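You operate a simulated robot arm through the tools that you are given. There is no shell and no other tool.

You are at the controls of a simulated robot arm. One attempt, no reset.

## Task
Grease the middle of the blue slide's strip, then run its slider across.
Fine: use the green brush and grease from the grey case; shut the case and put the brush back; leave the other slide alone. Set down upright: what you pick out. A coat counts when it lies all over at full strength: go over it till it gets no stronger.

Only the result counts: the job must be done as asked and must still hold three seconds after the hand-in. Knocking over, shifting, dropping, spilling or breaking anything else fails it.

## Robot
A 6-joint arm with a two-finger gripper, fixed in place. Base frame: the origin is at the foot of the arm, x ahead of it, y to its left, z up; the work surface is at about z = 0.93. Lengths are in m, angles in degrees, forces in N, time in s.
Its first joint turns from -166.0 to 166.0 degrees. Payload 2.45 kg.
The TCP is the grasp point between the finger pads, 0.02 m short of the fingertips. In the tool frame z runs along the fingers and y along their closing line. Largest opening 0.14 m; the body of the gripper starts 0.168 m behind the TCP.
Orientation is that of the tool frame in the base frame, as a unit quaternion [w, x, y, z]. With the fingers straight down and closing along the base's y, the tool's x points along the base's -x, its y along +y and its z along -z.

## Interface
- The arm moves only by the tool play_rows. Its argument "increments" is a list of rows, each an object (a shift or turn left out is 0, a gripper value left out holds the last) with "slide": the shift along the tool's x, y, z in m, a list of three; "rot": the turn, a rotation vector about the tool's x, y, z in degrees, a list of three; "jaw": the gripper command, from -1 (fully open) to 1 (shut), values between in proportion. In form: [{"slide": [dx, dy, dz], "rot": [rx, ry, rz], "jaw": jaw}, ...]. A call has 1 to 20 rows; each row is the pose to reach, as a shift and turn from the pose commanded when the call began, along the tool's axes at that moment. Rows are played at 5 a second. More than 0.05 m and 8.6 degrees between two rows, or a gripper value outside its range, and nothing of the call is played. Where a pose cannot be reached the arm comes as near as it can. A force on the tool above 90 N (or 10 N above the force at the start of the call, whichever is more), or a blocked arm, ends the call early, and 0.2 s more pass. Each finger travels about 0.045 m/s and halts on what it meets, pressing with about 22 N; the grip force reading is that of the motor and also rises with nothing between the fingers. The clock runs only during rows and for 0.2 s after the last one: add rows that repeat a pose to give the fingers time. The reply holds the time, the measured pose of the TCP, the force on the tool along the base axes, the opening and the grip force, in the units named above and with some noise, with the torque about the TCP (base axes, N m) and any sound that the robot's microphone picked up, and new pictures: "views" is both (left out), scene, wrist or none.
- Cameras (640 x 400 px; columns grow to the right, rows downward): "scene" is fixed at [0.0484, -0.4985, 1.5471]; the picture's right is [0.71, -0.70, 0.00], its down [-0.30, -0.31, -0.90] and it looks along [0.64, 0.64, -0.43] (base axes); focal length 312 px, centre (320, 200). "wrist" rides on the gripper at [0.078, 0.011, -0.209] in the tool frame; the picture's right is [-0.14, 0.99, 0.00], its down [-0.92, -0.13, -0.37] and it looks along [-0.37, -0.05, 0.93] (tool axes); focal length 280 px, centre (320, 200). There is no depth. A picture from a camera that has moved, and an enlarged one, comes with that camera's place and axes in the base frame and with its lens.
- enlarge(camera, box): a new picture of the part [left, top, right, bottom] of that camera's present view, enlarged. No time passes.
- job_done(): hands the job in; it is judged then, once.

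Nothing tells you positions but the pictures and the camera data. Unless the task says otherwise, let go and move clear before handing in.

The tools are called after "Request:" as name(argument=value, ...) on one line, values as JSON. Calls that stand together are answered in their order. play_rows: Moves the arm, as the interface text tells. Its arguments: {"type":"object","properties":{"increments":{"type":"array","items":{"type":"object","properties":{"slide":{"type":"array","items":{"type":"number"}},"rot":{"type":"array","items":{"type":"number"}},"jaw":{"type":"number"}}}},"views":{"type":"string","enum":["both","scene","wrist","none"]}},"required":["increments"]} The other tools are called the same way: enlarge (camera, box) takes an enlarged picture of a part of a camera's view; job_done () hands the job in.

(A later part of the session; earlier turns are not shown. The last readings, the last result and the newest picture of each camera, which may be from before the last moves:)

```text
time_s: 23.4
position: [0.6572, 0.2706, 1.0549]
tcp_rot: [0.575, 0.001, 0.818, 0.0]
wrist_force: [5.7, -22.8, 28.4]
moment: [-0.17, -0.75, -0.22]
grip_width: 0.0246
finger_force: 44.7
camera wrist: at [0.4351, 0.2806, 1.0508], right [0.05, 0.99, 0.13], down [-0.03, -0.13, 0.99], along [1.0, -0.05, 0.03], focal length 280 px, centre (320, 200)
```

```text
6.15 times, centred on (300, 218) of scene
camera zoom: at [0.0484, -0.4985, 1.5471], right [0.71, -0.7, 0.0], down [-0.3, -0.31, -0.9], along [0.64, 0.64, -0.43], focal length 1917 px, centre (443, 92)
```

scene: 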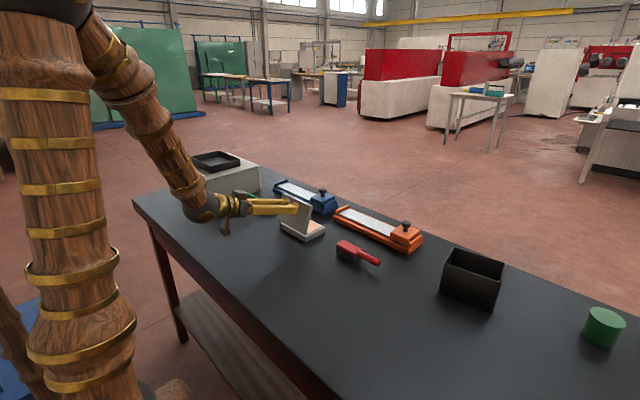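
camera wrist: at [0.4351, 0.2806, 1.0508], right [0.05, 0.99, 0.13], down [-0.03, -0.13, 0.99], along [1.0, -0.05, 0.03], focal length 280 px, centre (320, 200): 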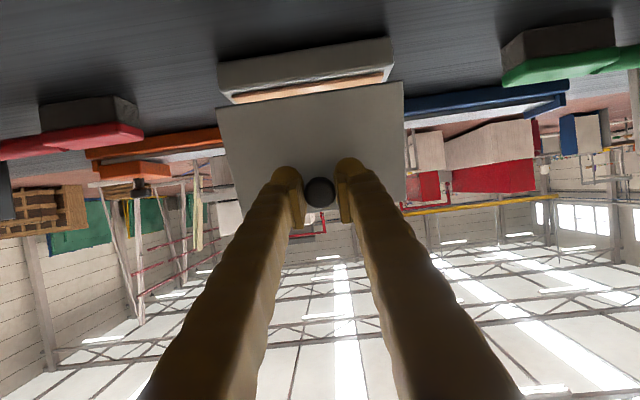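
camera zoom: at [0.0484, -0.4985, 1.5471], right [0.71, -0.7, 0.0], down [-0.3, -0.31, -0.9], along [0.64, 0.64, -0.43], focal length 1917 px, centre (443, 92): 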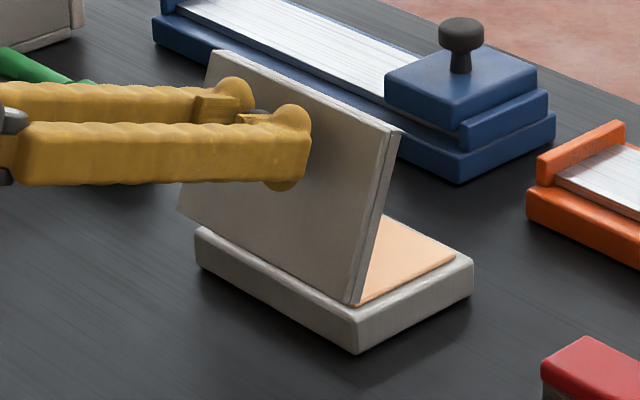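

The lid is at about 70° and still firmly held. Going on to about 88°.

Request:
play_rows(increments=[{"slide": [0.0, -0.0006, -0.0025], "rot": [0, -2, 0]}, {"slide": [0.0023, -0.0006, -0.0069], "rot": [0, -4, 0]}, {"slide": [0.0062, -0.0006, -0.0136], "rot": [0, -8, 0]}, {"slide": [0.0107, -0.0006, -0.0198], "rot": [0, -12, 0]}, {"slide": [0.0142, -0.0006, -0.024], "rot": [0, -15, 0]}, {"slide": [0.0142, -0.0006, -0.024], "rot": [0, -15, 0]}])

Request:
enlarge(camera="scene", box=[255, 185, 345, 250])

```text
time_s: 24.2
position: [0.6537, 0.2706, 1.0543]
tcp_rot: [0.614, 0.005, 0.789, -0.006]
wrist_force: [13.1, -28.8, -1.6]
moment: [-0.03, -1.1, -0.13]
grip_width: 0.0242
finger_force: 45.0
out of reach, approached as far as the arm can: row 2, 3
stopped in row 3: the force on the tool passed its limit at 98 N (the readings are from after the stop); the commanded pose is now the measured one
camera wrist: at [0.4336, 0.2842, 1.0287], right [0.05, 0.99, 0.13], down [-0.13, -0.12, 0.98], along [0.99, -0.07, 0.13], focal length 280 px, centre (320, 200)
```

scene: 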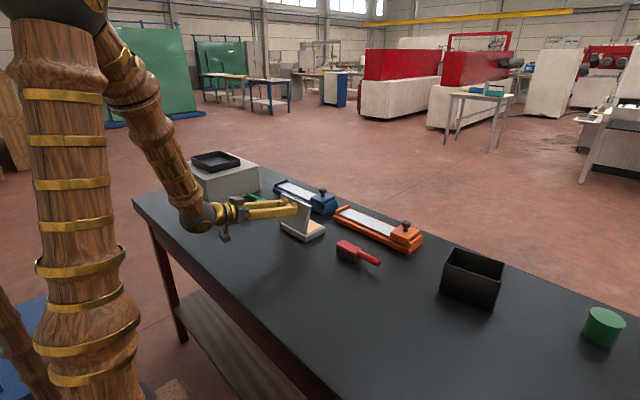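
wrist: 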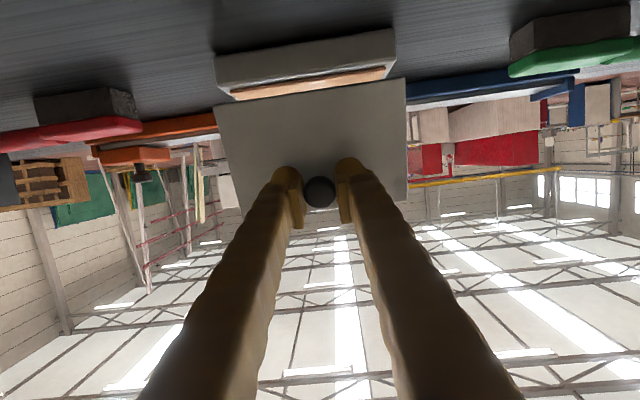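

```text
6.15 times, centred on (300, 218) of scene
camera zoom: at [0.0484, -0.4985, 1.5471], right [0.71, -0.7, 0.0], down [-0.3, -0.31, -0.9], along [0.64, 0.64, -0.43], focal length 1917 px, centre (443, 92)
```

zoom: 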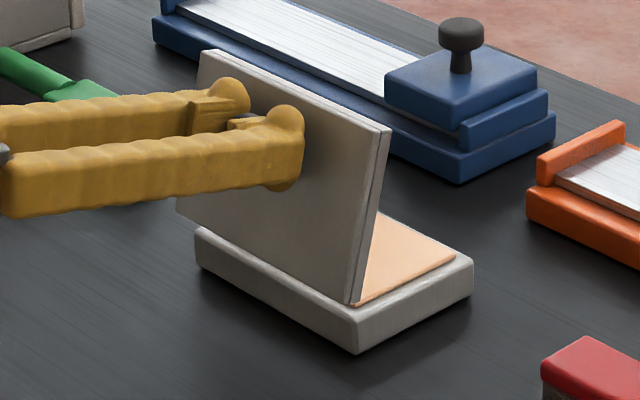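

The arm ran out of reach at that tilt with the lid near 75°. I'll now reduce the tool's tilt while pulling the knob back, so the knob pivots in the grip as the lid goes past vertical.

Request:
play_rows(increments=[{"slide": [0.0018, -0.0005, -0.0039], "rot": [0, 2, 0]}, {"slide": [0.0036, -0.0005, -0.0077], "rot": [0, 4, 0]}, {"slide": [0.0052, -0.0005, -0.011], "rot": [0, 6, 0]}, {"slide": [0.0067, -0.0005, -0.0143], "rot": [0, 8, 0]}, {"slide": [0.0067, -0.0005, -0.0143], "rot": [0, 8, 0]}])

Request:
enlarge(camera="scene", box=[255, 185, 345, 250])

Request:
enlarge(camera="wrist", box=[220, 120, 420, 245])

```text
time_s: 25.4
position: [0.6395, 0.2708, 1.05]
tcp_rot: [0.556, 0.005, 0.831, -0.007]
wrist_force: [12.7, -30.8, 9.8]
moment: [0.12, -1.32, 0.19]
grip_width: 0.0217
finger_force: 45.1
camera wrist: at [0.4172, 0.2841, 1.0556], right [0.07, 0.99, 0.12], down [0.01, -0.12, 0.99], along [1.0, -0.07, -0.02], focal length 280 px, centre (320, 200)
```

scene: 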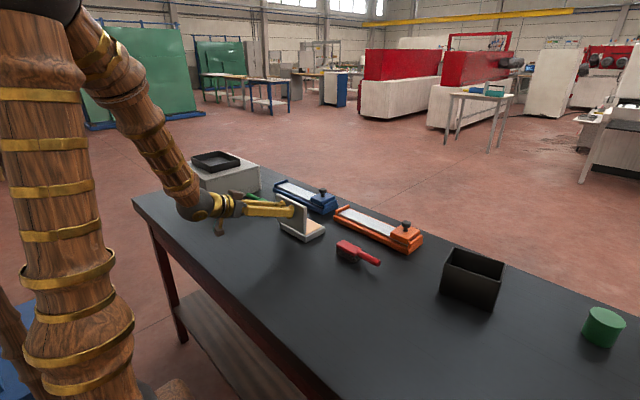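
wrist: 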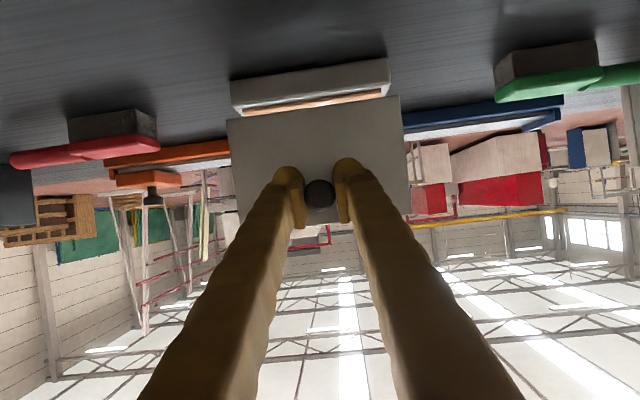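

```text
6.15 times, centred on (300, 218) of scene
camera zoom: at [0.0484, -0.4985, 1.5471], right [0.71, -0.7, 0.0], down [-0.3, -0.31, -0.9], along [0.64, 0.64, -0.43], focal length 1917 px, centre (443, 92)
```

zoom: 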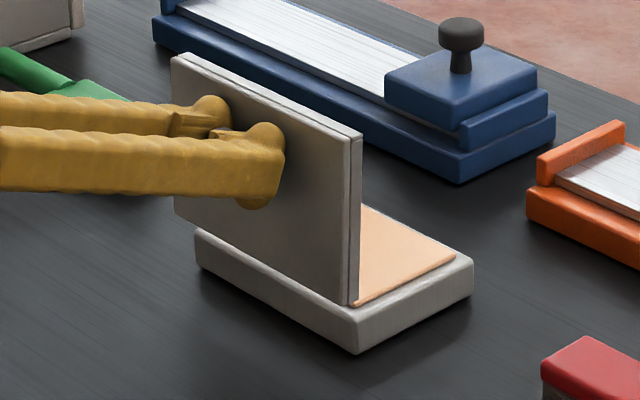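

```text
3.20 times, centred on (320, 182) of wrist
camera zoom: at [0.4172, 0.2841, 1.0556], right [0.07, 0.99, 0.12], down [0.01, -0.12, 0.99], along [1.0, -0.07, -0.02], focal length 897 px, centre (320, 256)
```

zoom: 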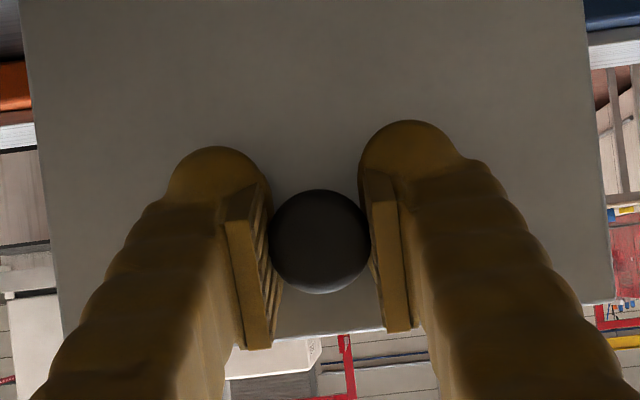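

The lid is near 86°. I'll carry it past vertical to about 102°, watching for a hinge stop.

Request:
play_rows(increments=[{"slide": [0.0045, -0.0008, -0.0058], "rot": [0, 4, 0]}, {"slide": [0.007, -0.001, -0.0085], "rot": [0, 6, 0]}, {"slide": [0.0096, -0.001, -0.0111], "rot": [0, 8, 0]}, {"slide": [0.0124, -0.001, -0.0134], "rot": [0, 10, 0]}, {"slide": [0.0152, -0.001, -0.0157], "rot": [0, 12, 0]}, {"slide": [0.0152, -0.001, -0.0157], "rot": [0, 12, 0]}])

Request:
enlarge(camera="scene", box=[255, 185, 345, 250])

Request:
enlarge(camera="wrist", box=[220, 120, 420, 245])

```text
time_s: 26.8
position: [0.6184, 0.2699, 1.0465]
tcp_rot: [0.47, 0.006, 0.883, -0.004]
wrist_force: [-23.5, -25.2, 50.6]
moment: [-0.27, -0.56, -0.31]
grip_width: 0.0255
finger_force: 44.7
camera wrist: at [0.402, 0.284, 1.0973], right [0.09, 0.99, 0.11], down [0.21, -0.13, 0.97], along [0.97, -0.06, -0.22], focal length 280 px, centre (320, 200)
```

scene: 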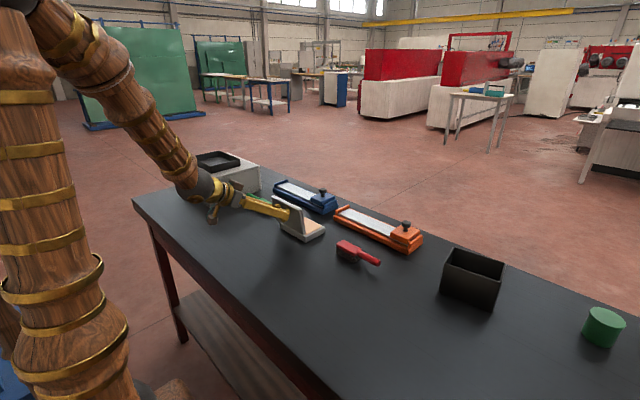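
wrist: 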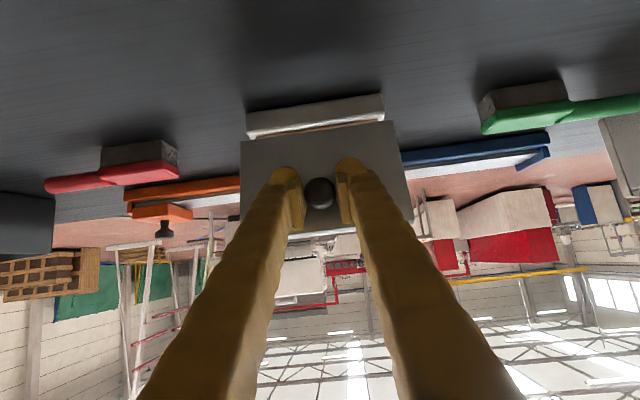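

```text
6.15 times, centred on (300, 218) of scene
camera zoom: at [0.0484, -0.4985, 1.5471], right [0.71, -0.7, 0.0], down [-0.3, -0.31, -0.9], along [0.64, 0.64, -0.43], focal length 1917 px, centre (443, 92)
```

zoom: 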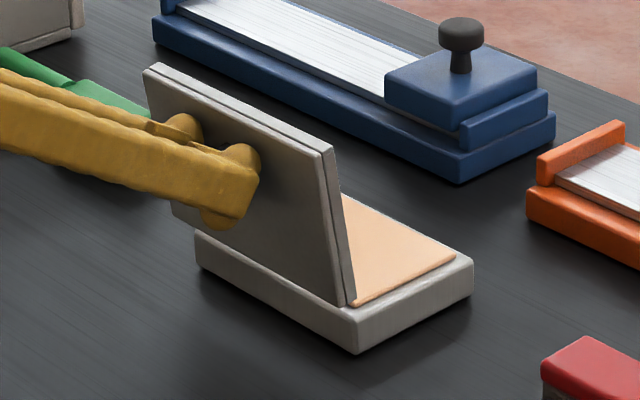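

```text
3.20 times, centred on (320, 182) of wrist
camera zoom: at [0.402, 0.284, 1.0973], right [0.09, 0.99, 0.11], down [0.21, -0.13, 0.97], along [0.97, -0.06, -0.22], focal length 897 px, centre (320, 256)
```

zoom: 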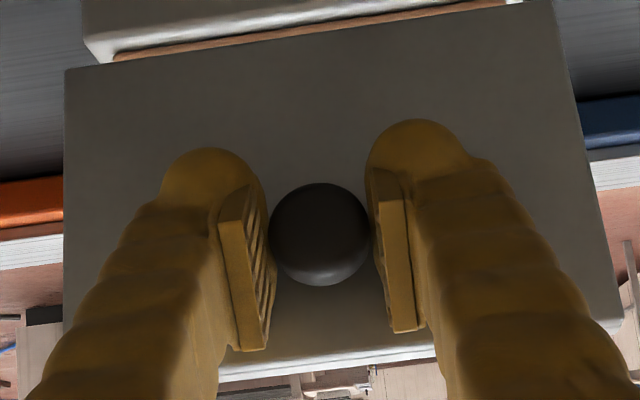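

The lid is past vertical at about 99°. I'll relieve the contact force and move a few degrees further to find out whether the hinge has a stop.

Request:
play_rows(increments=[{"slide": [-0.0012, -0.001, -0.0012]}, {"slide": [0.002, -0.001, -0.0028], "rot": [0, 1.5, 0]}, {"slide": [0.0052, -0.001, -0.0043], "rot": [0, 3, 0]}, {"slide": [0.0052, -0.001, -0.0043], "rot": [0, 3, 0]}])

Request:
enlarge(camera="scene", box=[255, 185, 345, 250])

```text
time_s: 27.8
position: [0.6121, 0.271, 1.0401]
tcp_rot: [0.444, 0.005, 0.896, -0.005]
wrist_force: [-2.5, -14.5, 26.9]
moment: [-0.17, -1.23, -0.19]
grip_width: 0.0246
finger_force: 44.6
camera wrist: at [0.3996, 0.2837, 1.1038], right [0.1, 0.99, 0.11], down [0.26, -0.13, 0.96], along [0.96, -0.06, -0.27], focal length 280 px, centre (320, 200)
```

scene: 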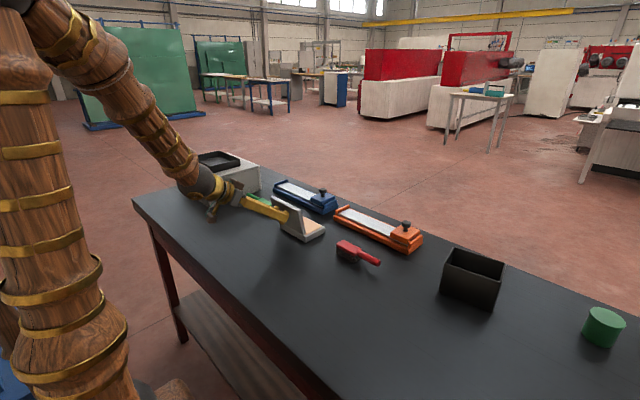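
wrist: 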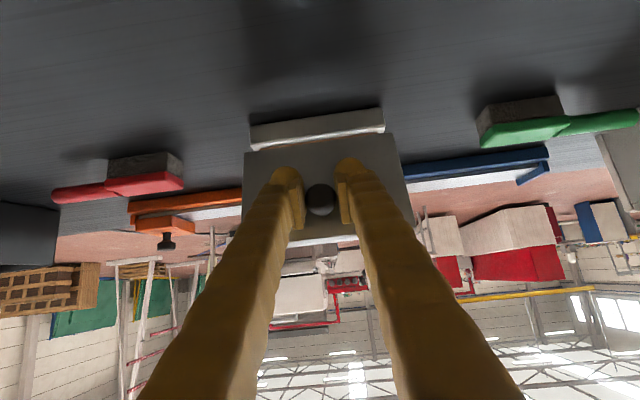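

```text
6.15 times, centred on (300, 218) of scene
camera zoom: at [0.0484, -0.4985, 1.5471], right [0.71, -0.7, 0.0], down [-0.3, -0.31, -0.9], along [0.64, 0.64, -0.43], focal length 1917 px, centre (443, 92)
```

zoom: 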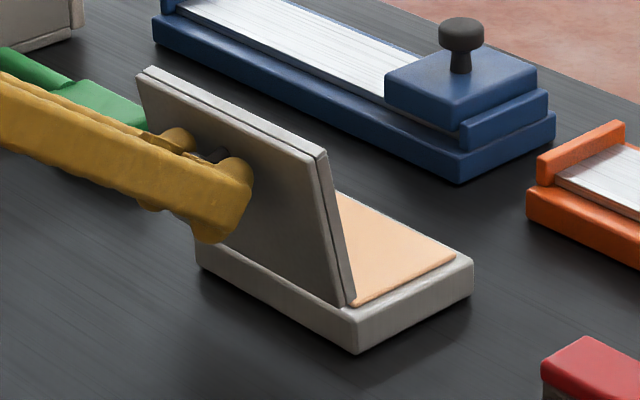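

The lid is at about 103° with no stop felt yet. One more small step.

Request:
play_rows(increments=[{"slide": [0.0035, -0.0006, -0.001], "rot": [0, 1, 0]}, {"slide": [0.0072, -0.0006, -0.0022], "rot": [0, 2, 0]}, {"slide": [0.0072, -0.0006, -0.0022], "rot": [0, 2, 0]}], views="none")

Request:
enlarge(camera="scene", box=[255, 185, 345, 250])

```text
time_s: 28.6
position: [0.6049, 0.2713, 1.0343]
tcp_rot: [0.428, 0.004, 0.904, -0.004]
wrist_force: [11.6, 14.2, -5.8]
moment: [-0.07, -0.54, 0.2]
grip_width: 0.024
finger_force: 44.9
```

```text
6.15 times, centred on (300, 218) of scene
camera zoom: at [0.0484, -0.4985, 1.5471], right [0.71, -0.7, 0.0], down [-0.3, -0.31, -0.9], along [0.64, 0.64, -0.43], focal length 1917 px, centre (443, 92)
```

zoom: 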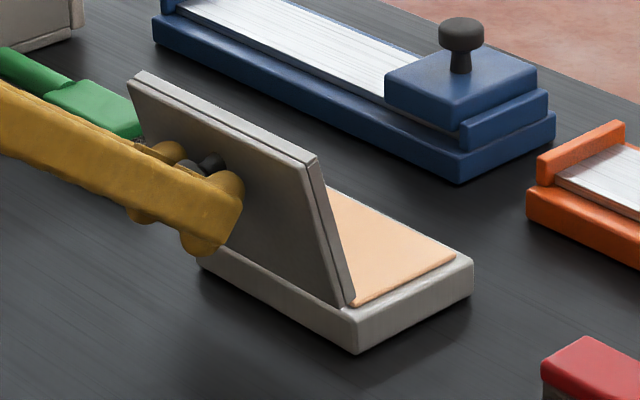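

The lid is at about 107° and there's now a light opposing force, so it's likely near its stop. I'll open the fingers and back off along the tool axis.

Request:
play_rows(increments=[{"jaw": -0.2}, {"jaw": -0.2}, {"jaw": -0.2}, {"jaw": -0.2}])

Request:
enlarge(camera="scene", box=[255, 185, 345, 250])

```text
time_s: 29.6
position: [0.6058, 0.2692, 1.036]
tcp_rot: [0.429, 0.005, 0.903, -0.005]
wrist_force: [-0.3, -0.4, 0.6]
moment: [0.0, 0.02, 0.01]
grip_width: 0.0841
finger_force: 0.1
camera wrist: at [0.3954, 0.2826, 1.107], right [0.1, 0.99, 0.1], down [0.29, -0.13, 0.95], along [0.95, -0.06, -0.3], focal length 280 px, centre (320, 200)
```

scene: 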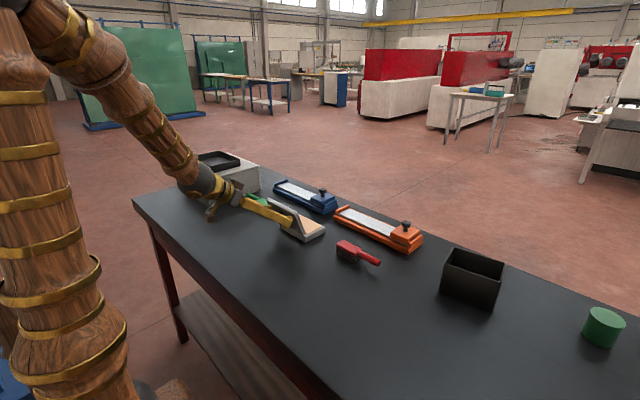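
wrist: 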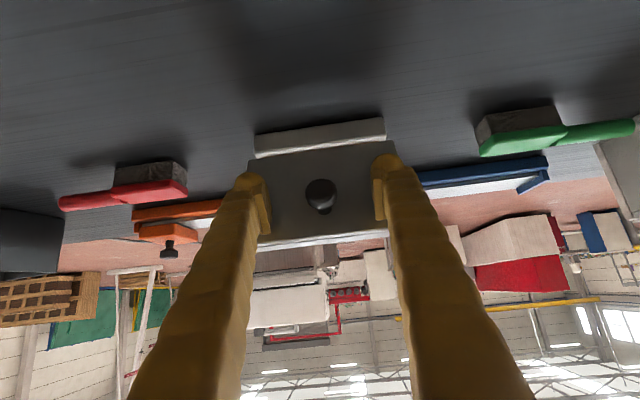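

```text
6.15 times, centred on (300, 218) of scene
camera zoom: at [0.0484, -0.4985, 1.5471], right [0.71, -0.7, 0.0], down [-0.3, -0.31, -0.9], along [0.64, 0.64, -0.43], focal length 1917 px, centre (443, 92)
```

zoom: 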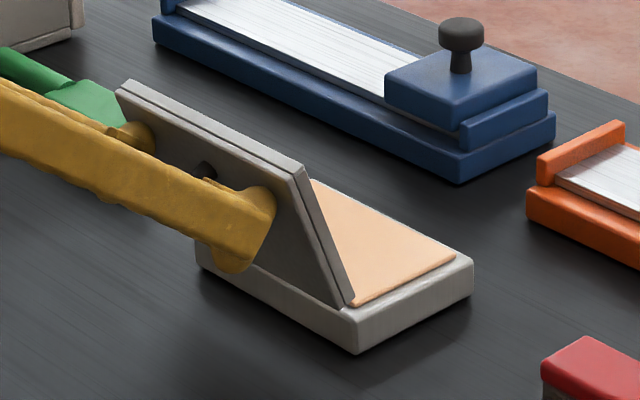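

The lid settled open at roughly 112° and no force is on the hand. I'll retreat and come upright.

Request:
play_rows(increments=[{"slide": [0.0002, 0, -0.0256]}, {"slide": [-0.0018, 0, -0.0531], "rot": [0, 4, 0]}, {"slide": [-0.0188, 0, -0.0798], "rot": [0, 11, 0]}, {"slide": [-0.0459, 0, -0.102], "rot": [0, 18, 0]}, {"slide": [-0.0692, 0, -0.1209], "rot": [0, 25, 0]}, {"slide": [-0.091, 0, -0.1258], "rot": [0, 32, 0]}, {"slide": [-0.0973, 0, -0.1181], "rot": [0, 38, 0]}, {"slide": [-0.1037, 0, -0.1103], "rot": [0, 45, 0]}, {"slide": [-0.1163, 0, -0.0948], "rot": [0, 50.8, 0]}, {"slide": [-0.1163, 0, -0.0948], "rot": [0, 50.8, 0]}])

Request:
enlarge(camera="scene", box=[255, 185, 345, 250])

Request:
enlarge(camera="wrist", box=[220, 150, 440, 290])

```text
time_s: 31.8
position: [0.605, 0.2703, 1.1865]
tcp_rot: [0.0, 0.005, 1.0, -0.001]
wrist_force: [0.2, -1.0, -0.2]
moment: [0.03, 0.0, -0.02]
grip_width: 0.0839
finger_force: 0.1
camera wrist: at [0.5289, 0.2823, 1.3944], right [0.15, 0.99, 0.0], down [0.92, -0.14, 0.37], along [0.36, -0.06, -0.93], focal length 280 px, centre (320, 200)
```

scene: 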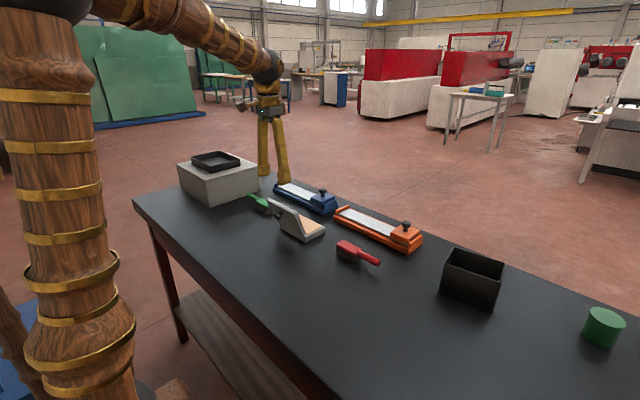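
wrist: 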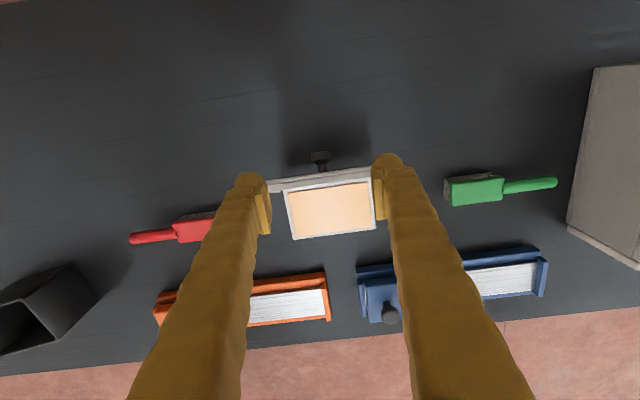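

```text
6.15 times, centred on (300, 218) of scene
camera zoom: at [0.0484, -0.4985, 1.5471], right [0.71, -0.7, 0.0], down [-0.3, -0.31, -0.9], along [0.64, 0.64, -0.43], focal length 1917 px, centre (443, 92)
```

zoom: 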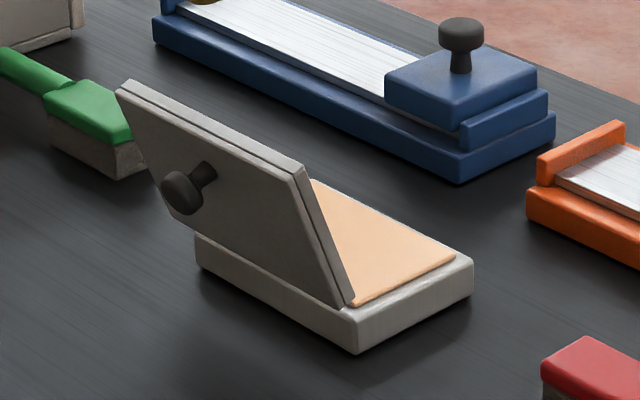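

```text
2.86 times, centred on (330, 220) of wrist
camera zoom: at [0.5289, 0.2823, 1.3944], right [0.15, 0.99, 0.0], down [0.92, -0.14, 0.37], along [0.36, -0.06, -0.93], focal length 801 px, centre (291, 143)
```

zoom: 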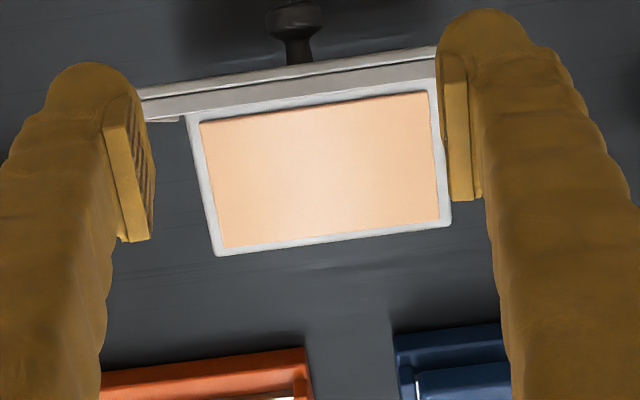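

The case stands open with grease across x≈0.68–0.76, y≈0.20–0.34. Next I'll go over the green brush's handle, turning the hand 90° so the fingers close across the handle.

Request:
play_rows(increments=[{"slide": [-0.005, 0.025, 0], "rot": [0, 0, 8]}, {"slide": [-0.015, 0.055, 0], "rot": [0, 0, 16]}, {"slide": [-0.025, 0.085, 0], "rot": [0, 0, 24]}, {"slide": [-0.035, 0.115, 0], "rot": [0, 0, 32]}, {"slide": [-0.045, 0.145, 0], "rot": [0, 0, 40]}, {"slide": [-0.057, 0.175, 0], "rot": [0, 0, 48]}, {"slide": [-0.07, 0.205, 0], "rot": [0, 0, 56]}, {"slide": [-0.085, 0.235, 0.0], "rot": [0, 0, 64]}, {"slide": [-0.1, 0.265, 0.01], "rot": [0, 0, 72]}, {"slide": [-0.11, 0.295, 0.03], "rot": [0, 0, 80]}, {"slide": [-0.117, 0.318, 0.05], "rot": [0, 0, 87]}, {"slide": [-0.117, 0.318, 0.066], "rot": [0, 0, 89.4]}, {"slide": [-0.117, 0.318, 0.066], "rot": [0, 0, 89.4]}])

Request:
enlarge(camera="wrist", box=[220, 50, 420, 200])

```text
time_s: 34.6
position: [0.7252, 0.5864, 1.1186]
tcp_rot: [0.001, 0.709, 0.706, -0.002]
wrist_force: [0.6, 0.4, -0.5]
moment: [0.0, -0.02, 0.0]
grip_width: 0.0839
finger_force: 0.2
camera wrist: at [0.7378, 0.6649, 1.3266], right [0.99, -0.14, 0.0], down [-0.13, -0.92, 0.37], along [-0.05, -0.37, -0.93], focal length 280 px, centre (320, 200)
```

scene: 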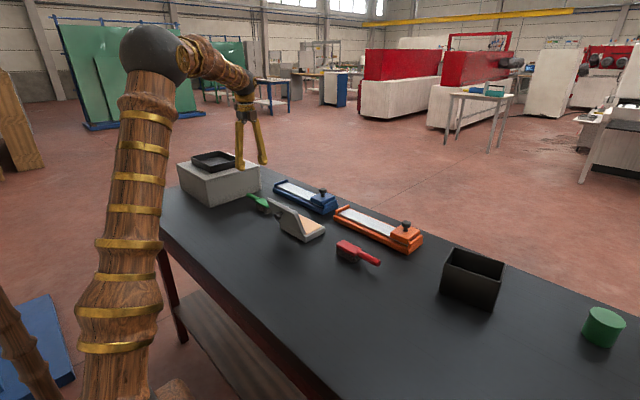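
wrist: 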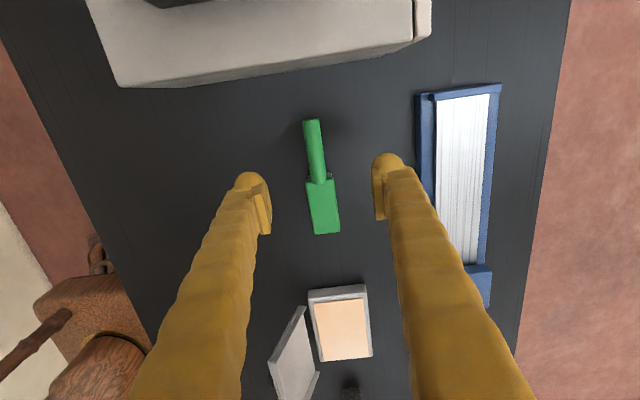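

```text
2.67 times, centred on (320, 125) of wrist
camera zoom: at [0.7378, 0.6649, 1.3266], right [0.99, -0.14, 0.0], down [-0.13, -0.92, 0.37], along [-0.05, -0.37, -0.93], focal length 748 px, centre (320, 400)
```

zoom: 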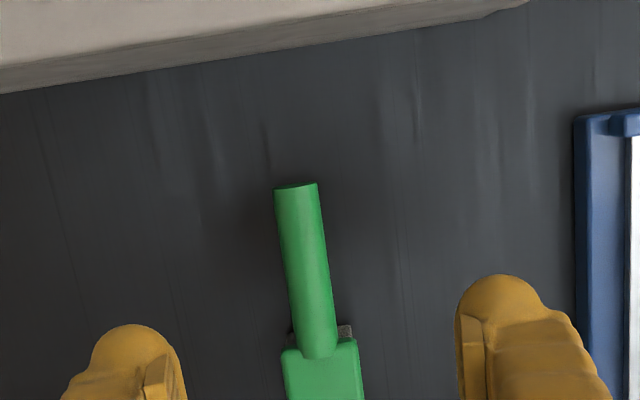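

The brush handle is at x≈0.7226, y≈0.553–0.629, and the hand is aligned with it. I'll descend with a slight 10° lean, which buys reach later, then check before closing.

Request:
play_rows(increments=[{"slide": [0.001, -0.0026, 0.03], "rot": [0, -4, 0]}, {"slide": [0.0016, -0.0026, 0.06], "rot": [0, -8, 0]}, {"slide": [0.0016, -0.0026, 0.09], "rot": [0, -10, 0]}, {"slide": [0.0016, -0.0026, 0.12], "rot": [0, -10, 0]}, {"slide": [0.0016, -0.0026, 0.14], "rot": [0, -10, 0]}, {"slide": [0.0016, -0.0026, 0.149], "rot": [0, -10, 0]}, {"slide": [0.0016, -0.0026, 0.149], "rot": [0, -10, 0]}])

Request:
enlarge(camera="scene", box=[225, 165, 315, 225])

Request:
enlarge(camera="wrist", box=[220, 100, 420, 225])

```text
time_s: 36.2
position: [0.7231, 0.5883, 0.9707]
tcp_rot: [0.063, 0.705, 0.704, -0.064]
wrist_force: [0.3, -0.1, -0.1]
moment: [0.01, -0.01, 0.01]
grip_width: 0.084
finger_force: 0.0
camera wrist: at [0.7362, 0.7014, 1.1619], right [0.99, -0.14, 0.02], down [-0.13, -0.84, 0.53], along [-0.05, -0.52, -0.85], focal length 280 px, centre (320, 200)
```

scene: 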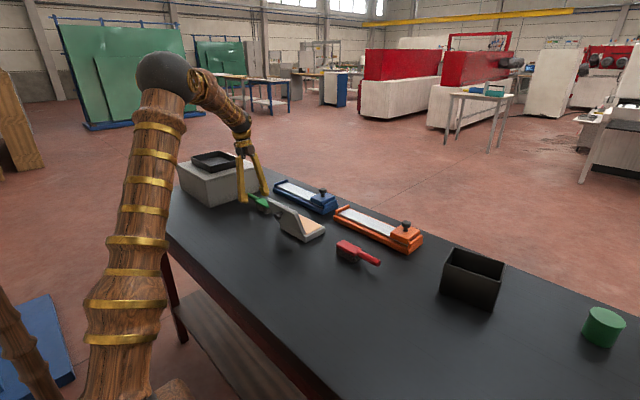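
wrist: 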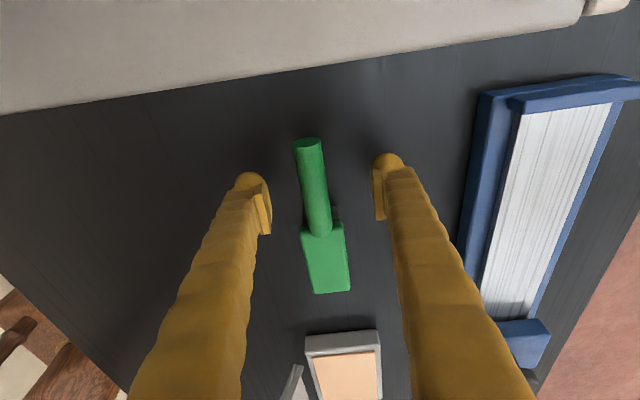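

```text
6.67 times, centred on (270, 195) of scene
camera zoom: at [0.0484, -0.4985, 1.5471], right [0.71, -0.7, 0.0], down [-0.3, -0.31, -0.9], along [0.64, 0.64, -0.43], focal length 2077 px, centre (653, 233)
```

zoom: 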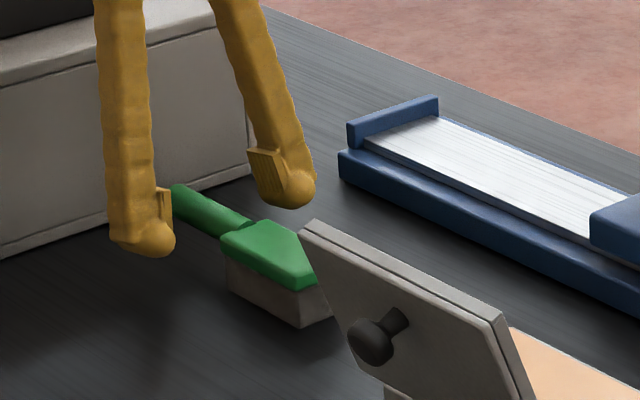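

```text
3.20 times, centred on (320, 162) of wrist
camera zoom: at [0.7362, 0.7014, 1.1619], right [0.99, -0.14, 0.02], down [-0.13, -0.84, 0.53], along [-0.05, -0.52, -0.85], focal length 897 px, centre (320, 320)
```

zoom: 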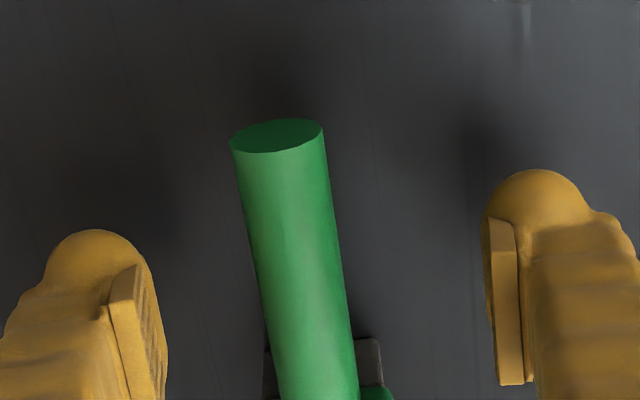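

The handle is centred between the fingers. Closing on it now.

Request:
play_rows(increments=[{"jaw": 0.5}, {"jaw": 0.6}, {"jaw": 1}, {"jaw": 1}, {"jaw": 1}, {"jaw": 1}, {"jaw": 1}])

Request:
enlarge(camera="wrist", box=[220, 120, 420, 300])

Request:
enlarge(camera="scene", box=[225, 165, 315, 225])

```text
time_s: 37.8
position: [0.7231, 0.5883, 0.9713]
tcp_rot: [0.062, 0.705, 0.703, -0.064]
wrist_force: [-0.9, 0.3, 0.2]
moment: [0.0, 0.02, 0.0]
grip_width: 0.0204
finger_force: 21.0
camera wrist: at [0.7361, 0.7014, 1.1619], right [0.99, -0.14, 0.02], down [-0.13, -0.84, 0.53], along [-0.05, -0.52, -0.85], focal length 280 px, centre (320, 200)
```

scene: 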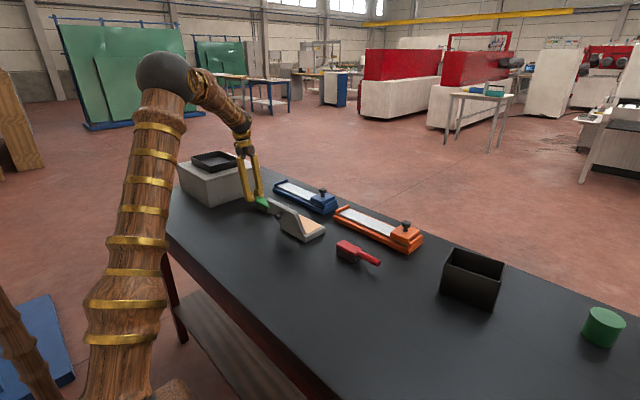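
wrist: 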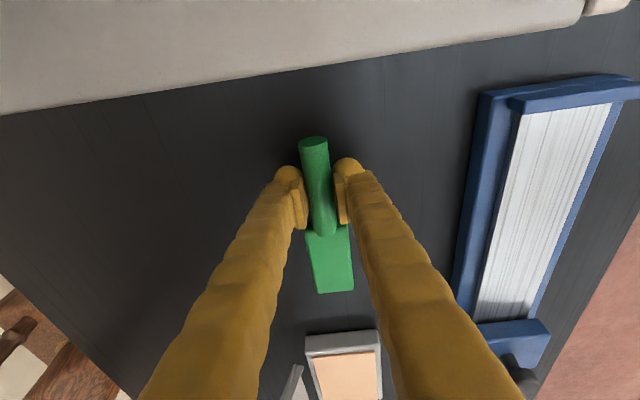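

```text
2.22 times, centred on (320, 210) of wrist
camera zoom: at [0.7361, 0.7014, 1.1619], right [0.99, -0.14, 0.02], down [-0.13, -0.84, 0.53], along [-0.05, -0.52, -0.85], focal length 623 px, centre (320, 178)
```

zoom: 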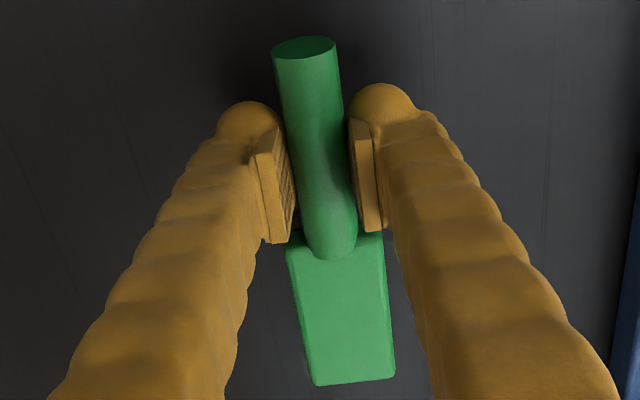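

```text
6.67 times, centred on (270, 195) of scene
camera zoom: at [0.0484, -0.4985, 1.5471], right [0.71, -0.7, 0.0], down [-0.3, -0.31, -0.9], along [0.64, 0.64, -0.43], focal length 2077 px, centre (653, 233)
```

zoom: 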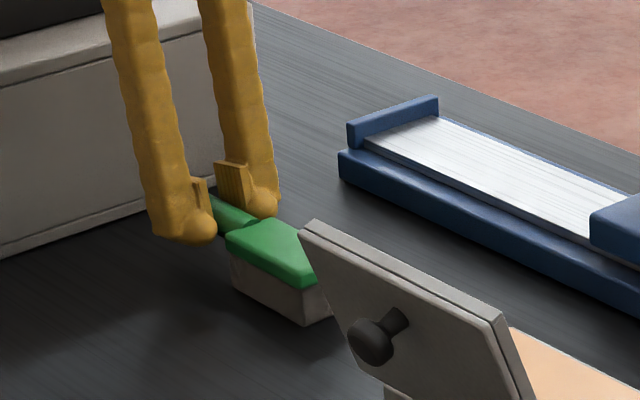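

The brush is held by its handle. I'll lift it and carry it over the open grease case, stopping just above the grease.

Request:
play_rows(increments=[{"slide": [-0.0035, 0, -0.0197]}, {"slide": [-0.0087, 0, -0.0493]}, {"slide": [-0.0157, 0, -0.0887]}, {"slide": [-0.0551, 0, -0.0817]}, {"slide": [-0.0945, 0, -0.0748]}, {"slide": [-0.1339, 0, -0.0678]}, {"slide": [-0.1733, 0, -0.0609]}, {"slide": [-0.2127, 0, -0.0539]}, {"slide": [-0.2551, 0, -0.0464]}, {"slide": [-0.2498, 0, -0.0168]}, {"slide": [-0.2498, 0, -0.0168]}])

Request:
enlarge(camera="scene", box=[255, 175, 345, 240])

Request:
enlarge(camera="wrist", box=[220, 120, 420, 320])

```text
time_s: 40.2
position: [0.7262, 0.3465, 1.0308]
tcp_rot: [0.063, 0.705, 0.704, -0.063]
wrist_force: [0.3, -0.7, 0.0]
moment: [-0.01, -0.02, -0.02]
grip_width: 0.0001
finger_force: 22.1
camera wrist: at [0.738, 0.4596, 1.2219], right [0.99, -0.14, 0.02], down [-0.13, -0.84, 0.53], along [-0.05, -0.52, -0.85], focal length 280 px, centre (320, 200)
```

scene: 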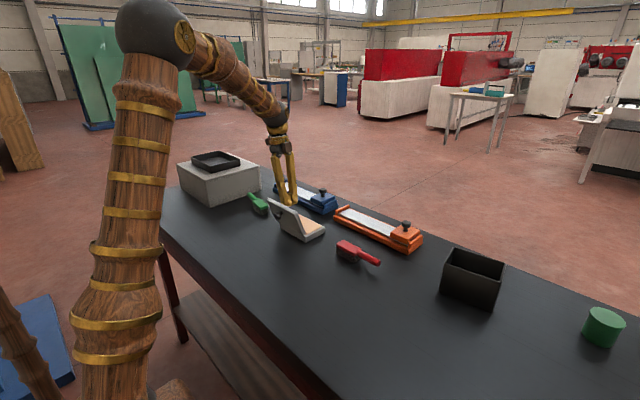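
wrist: 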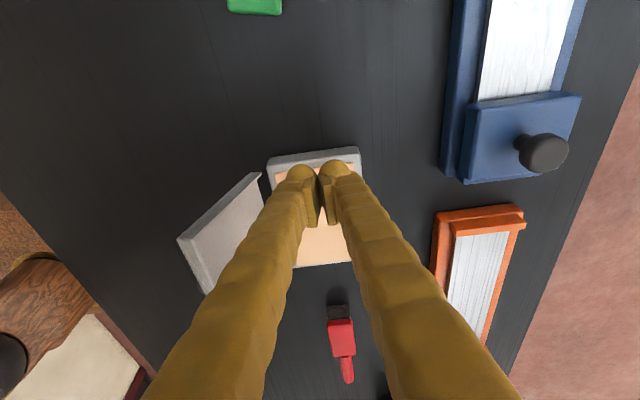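

```text
6.15 times, centred on (300, 208) of scene
camera zoom: at [0.0484, -0.4985, 1.5471], right [0.71, -0.7, 0.0], down [-0.3, -0.31, -0.9], along [0.64, 0.64, -0.43], focal length 1917 px, centre (443, 154)
```

zoom: 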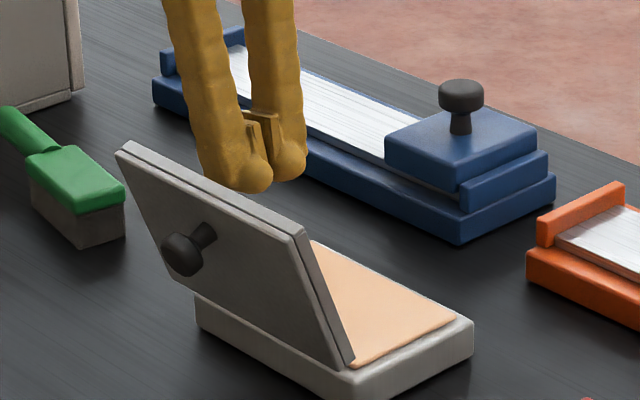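

```text
2.00 times, centred on (320, 220) of wrist
camera zoom: at [0.738, 0.4596, 1.2219], right [0.99, -0.14, 0.02], down [-0.13, -0.84, 0.53], along [-0.05, -0.52, -0.85], focal length 561 px, centre (320, 160)
```

zoom: 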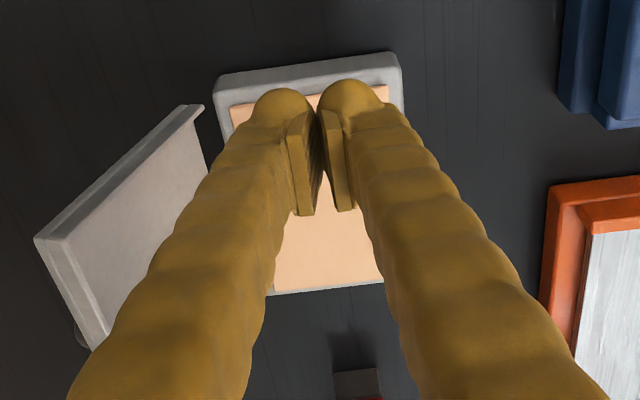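

The brush slipped out of the grip; it is still upright at about its old place, slightly shifted. The pads evidently need to be centred on the handle, so I'll go back, look, and grip lower.

Request:
play_rows(increments=[{"slide": [-0.0078, 0, -0.0443], "jaw": -0.2}, {"slide": [-0.0139, 0, -0.0788]}, {"slide": [0.0255, 0, -0.0857]}, {"slide": [0.0649, 0, -0.0927]}, {"slide": [0.1043, 0, -0.0996]}, {"slide": [0.1437, 0, -0.1066]}, {"slide": [0.1831, 0, -0.1135]}, {"slide": [0.22, 0, -0.12], "rot": [0, 5, 0]}, {"slide": [0.22, 0, -0.12], "rot": [0, 10, 0]}, {"slide": [0.22, 0, -0.12], "rot": [0, 10, 0]}])

Request:
enlarge(camera="wrist", box=[220, 100, 420, 260])

Request:
enlarge(camera="scene", box=[225, 165, 315, 225])

```text
time_s: 42.4
position: [0.724, 0.5815, 1.1098]
tcp_rot: [0.001, 0.708, 0.706, -0.001]
wrist_force: [-0.6, 0.6, 0.0]
moment: [-0.01, 0.05, -0.01]
grip_width: 0.084
finger_force: 0.1
camera wrist: at [0.7363, 0.6598, 1.318], right [0.99, -0.14, 0.0], down [-0.13, -0.92, 0.37], along [-0.05, -0.37, -0.93], focal length 280 px, centre (320, 200)
```

scene: 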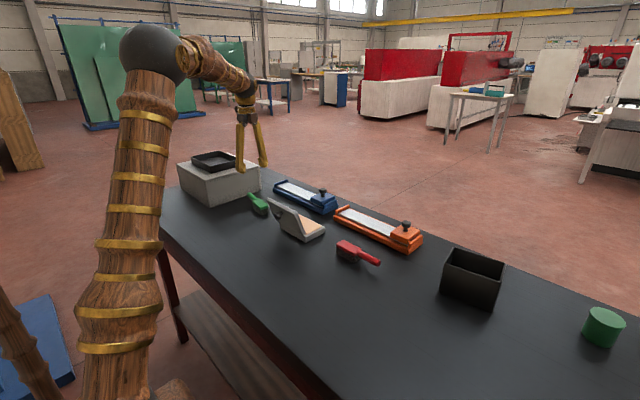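
wrist: 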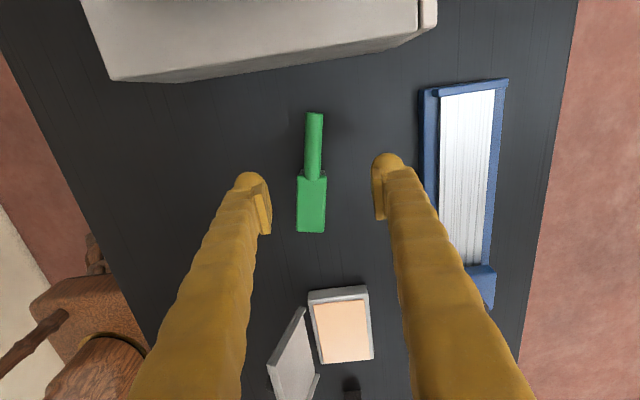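

```text
2.50 times, centred on (320, 180) of wrist
camera zoom: at [0.7363, 0.6598, 1.318], right [0.99, -0.14, 0.0], down [-0.13, -0.92, 0.37], along [-0.05, -0.37, -0.93], focal length 701 px, centre (320, 250)
```

zoom: 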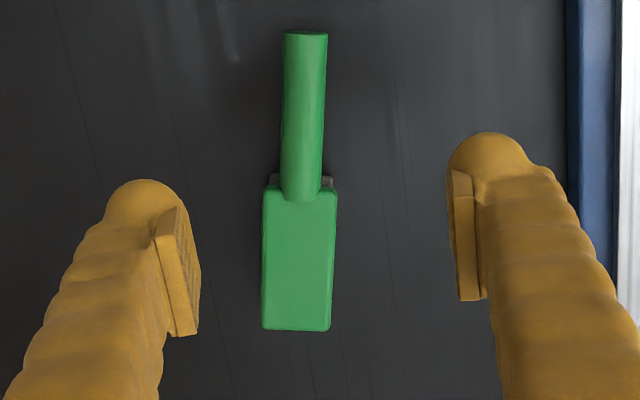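

```text
6.67 times, centred on (270, 195) of scene
camera zoom: at [0.0484, -0.4985, 1.5471], right [0.71, -0.7, 0.0], down [-0.3, -0.31, -0.9], along [0.64, 0.64, -0.43], focal length 2077 px, centre (653, 233)
```

zoom: 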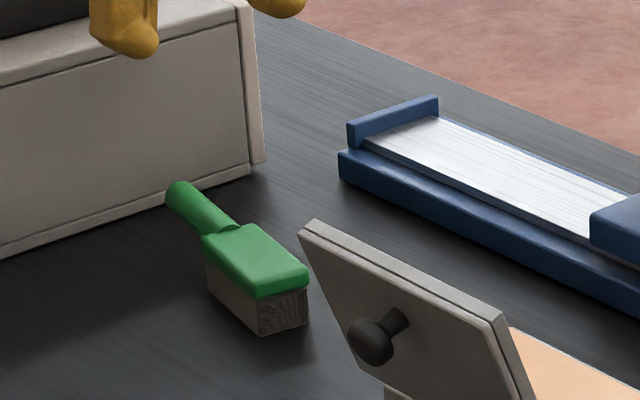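

The brush is upright but turned about 10° and shifted roughly 2 cm; its original place was head centre (0.7207, 0.508) with the handle along +y. I'll align with its present handle and hover lower for a check.

Request:
play_rows(increments=[{"slide": [0.008, -0.002, 0.02], "rot": [0, 0, 5]}, {"slide": [0.0153, -0.0045, 0.05], "rot": [0, 0, 10.2]}, {"slide": [0.0153, -0.0045, 0.08], "rot": [0, 0, 10.2]}, {"slide": [0.0153, -0.0045, 0.09], "rot": [0, 0, 10.2]}, {"slide": [0.0153, -0.0045, 0.09], "rot": [0, 0, 10.2]}])

Request:
enlarge(camera="wrist", box=[220, 100, 420, 260])

```text
time_s: 43.6
position: [0.7201, 0.5959, 1.0204]
tcp_rot: [0.002, 0.767, 0.641, -0.001]
wrist_force: [-1.0, -0.4, -0.2]
moment: [0.0, 0.01, 0.01]
grip_width: 0.0837
finger_force: 0.1
camera wrist: at [0.7461, 0.6719, 1.2279], right [0.95, -0.31, 0.0], down [-0.29, -0.88, 0.37], along [-0.12, -0.35, -0.93], focal length 280 px, centre (320, 200)
```

scene: 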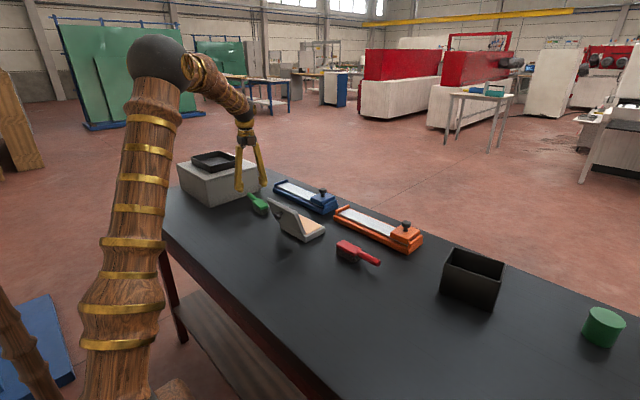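
wrist: 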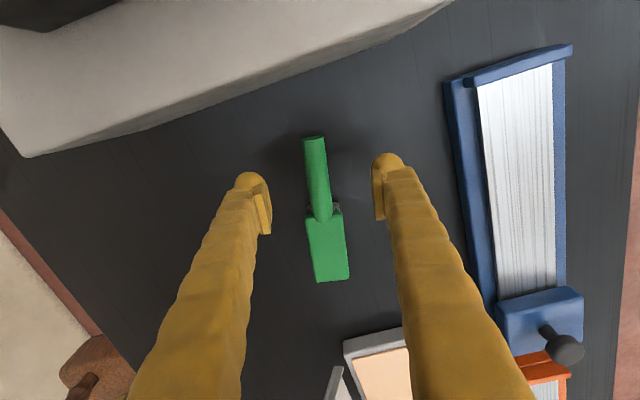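

```text
2.50 times, centred on (320, 180) of wrist
camera zoom: at [0.7461, 0.6719, 1.2279], right [0.95, -0.31, 0.0], down [-0.29, -0.88, 0.37], along [-0.12, -0.35, -0.93], focal length 701 px, centre (320, 250)
```

zoom: 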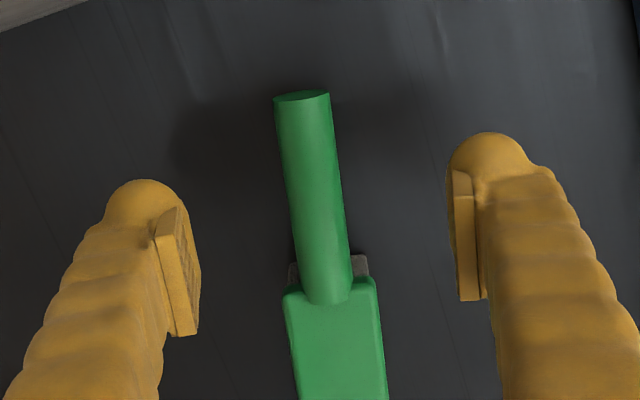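

Aligned with the handle. I'll descend with the handle at pad centre (TCP z≈0.963), close firmly, and give it time.

Request:
play_rows(increments=[{"slide": [0, -0.0012, 0.02], "rot": [0, -5, 0.7]}, {"slide": [0, -0.0012, 0.04], "rot": [0, -10, 0.7]}, {"slide": [0, -0.0012, 0.0575], "rot": [0, -10, 0.7]}, {"slide": [0, -0.0012, 0.0575], "rot": [0, -10, 0.7], "jaw": 1}, {"slide": [0, -0.0012, 0.0575], "rot": [0, -10, 0.7], "jaw": 1}, {"slide": [0, -0.0012, 0.0575], "rot": [0, -10, 0.7], "jaw": 1}, {"slide": [0, -0.0012, 0.0575], "rot": [0, -10, 0.7], "jaw": 1}, {"slide": [0, -0.0012, 0.0575], "rot": [0, -10, 0.7], "jaw": 1}, {"slide": [0, -0.0012, 0.0575], "rot": [0, -10, 0.7], "jaw": 1}, {"slide": [0, -0.0012, 0.0575], "rot": [0, -10, 0.7], "jaw": 1}, {"slide": [0, -0.0012, 0.0575], "rot": [0, -10, 0.7], "jaw": 1}])

Request:
enlarge(camera="wrist", box=[220, 120, 420, 300])

Request:
enlarge(camera="scene", box=[225, 165, 315, 225])

```text
time_s: 46.0
position: [0.7176, 0.5965, 0.9632]
tcp_rot: [0.057, 0.769, 0.633, -0.068]
wrist_force: [-1.1, -0.8, -0.1]
moment: [0.05, -0.03, -0.02]
grip_width: 0.0179
finger_force: 21.7
camera wrist: at [0.7504, 0.7062, 1.1542], right [0.95, -0.32, 0.03], down [-0.29, -0.8, 0.53], along [-0.15, -0.51, -0.85], focal length 280 px, centre (320, 200)
```

scene: 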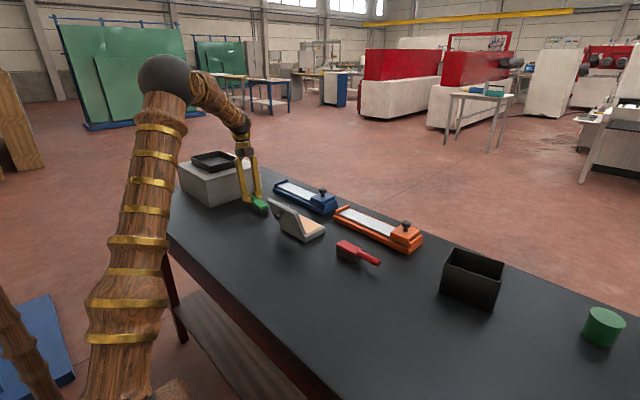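
wrist: 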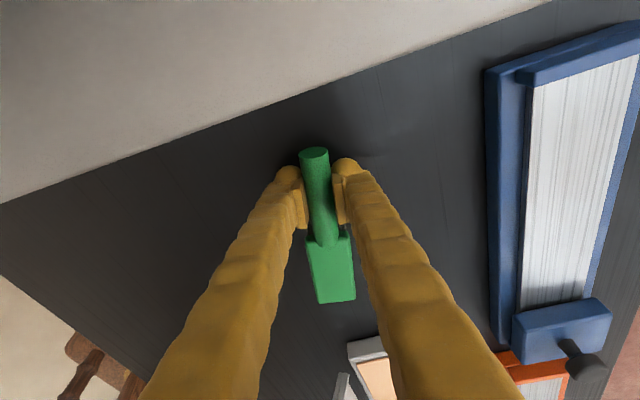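

```text
2.22 times, centred on (320, 210) of wrist
camera zoom: at [0.7504, 0.7062, 1.1542], right [0.95, -0.32, 0.03], down [-0.29, -0.8, 0.53], along [-0.15, -0.51, -0.85], focal length 623 px, centre (320, 178)
```

zoom: 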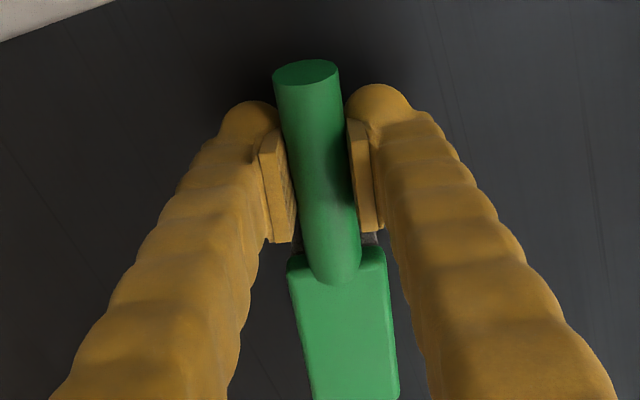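

```text
6.67 times, centred on (270, 195) of scene
camera zoom: at [0.0484, -0.4985, 1.5471], right [0.71, -0.7, 0.0], down [-0.3, -0.31, -0.9], along [0.64, 0.64, -0.43], focal length 2077 px, centre (653, 233)
```

zoom: 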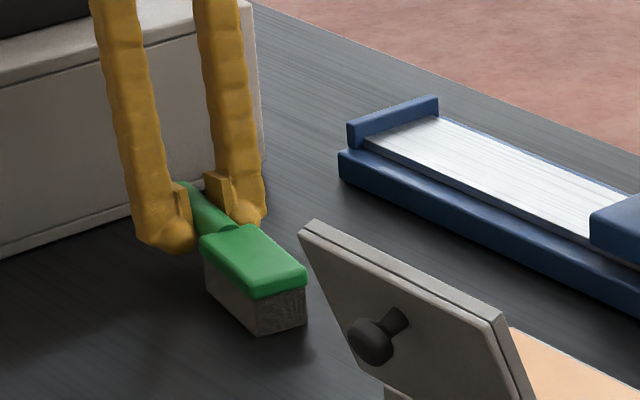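

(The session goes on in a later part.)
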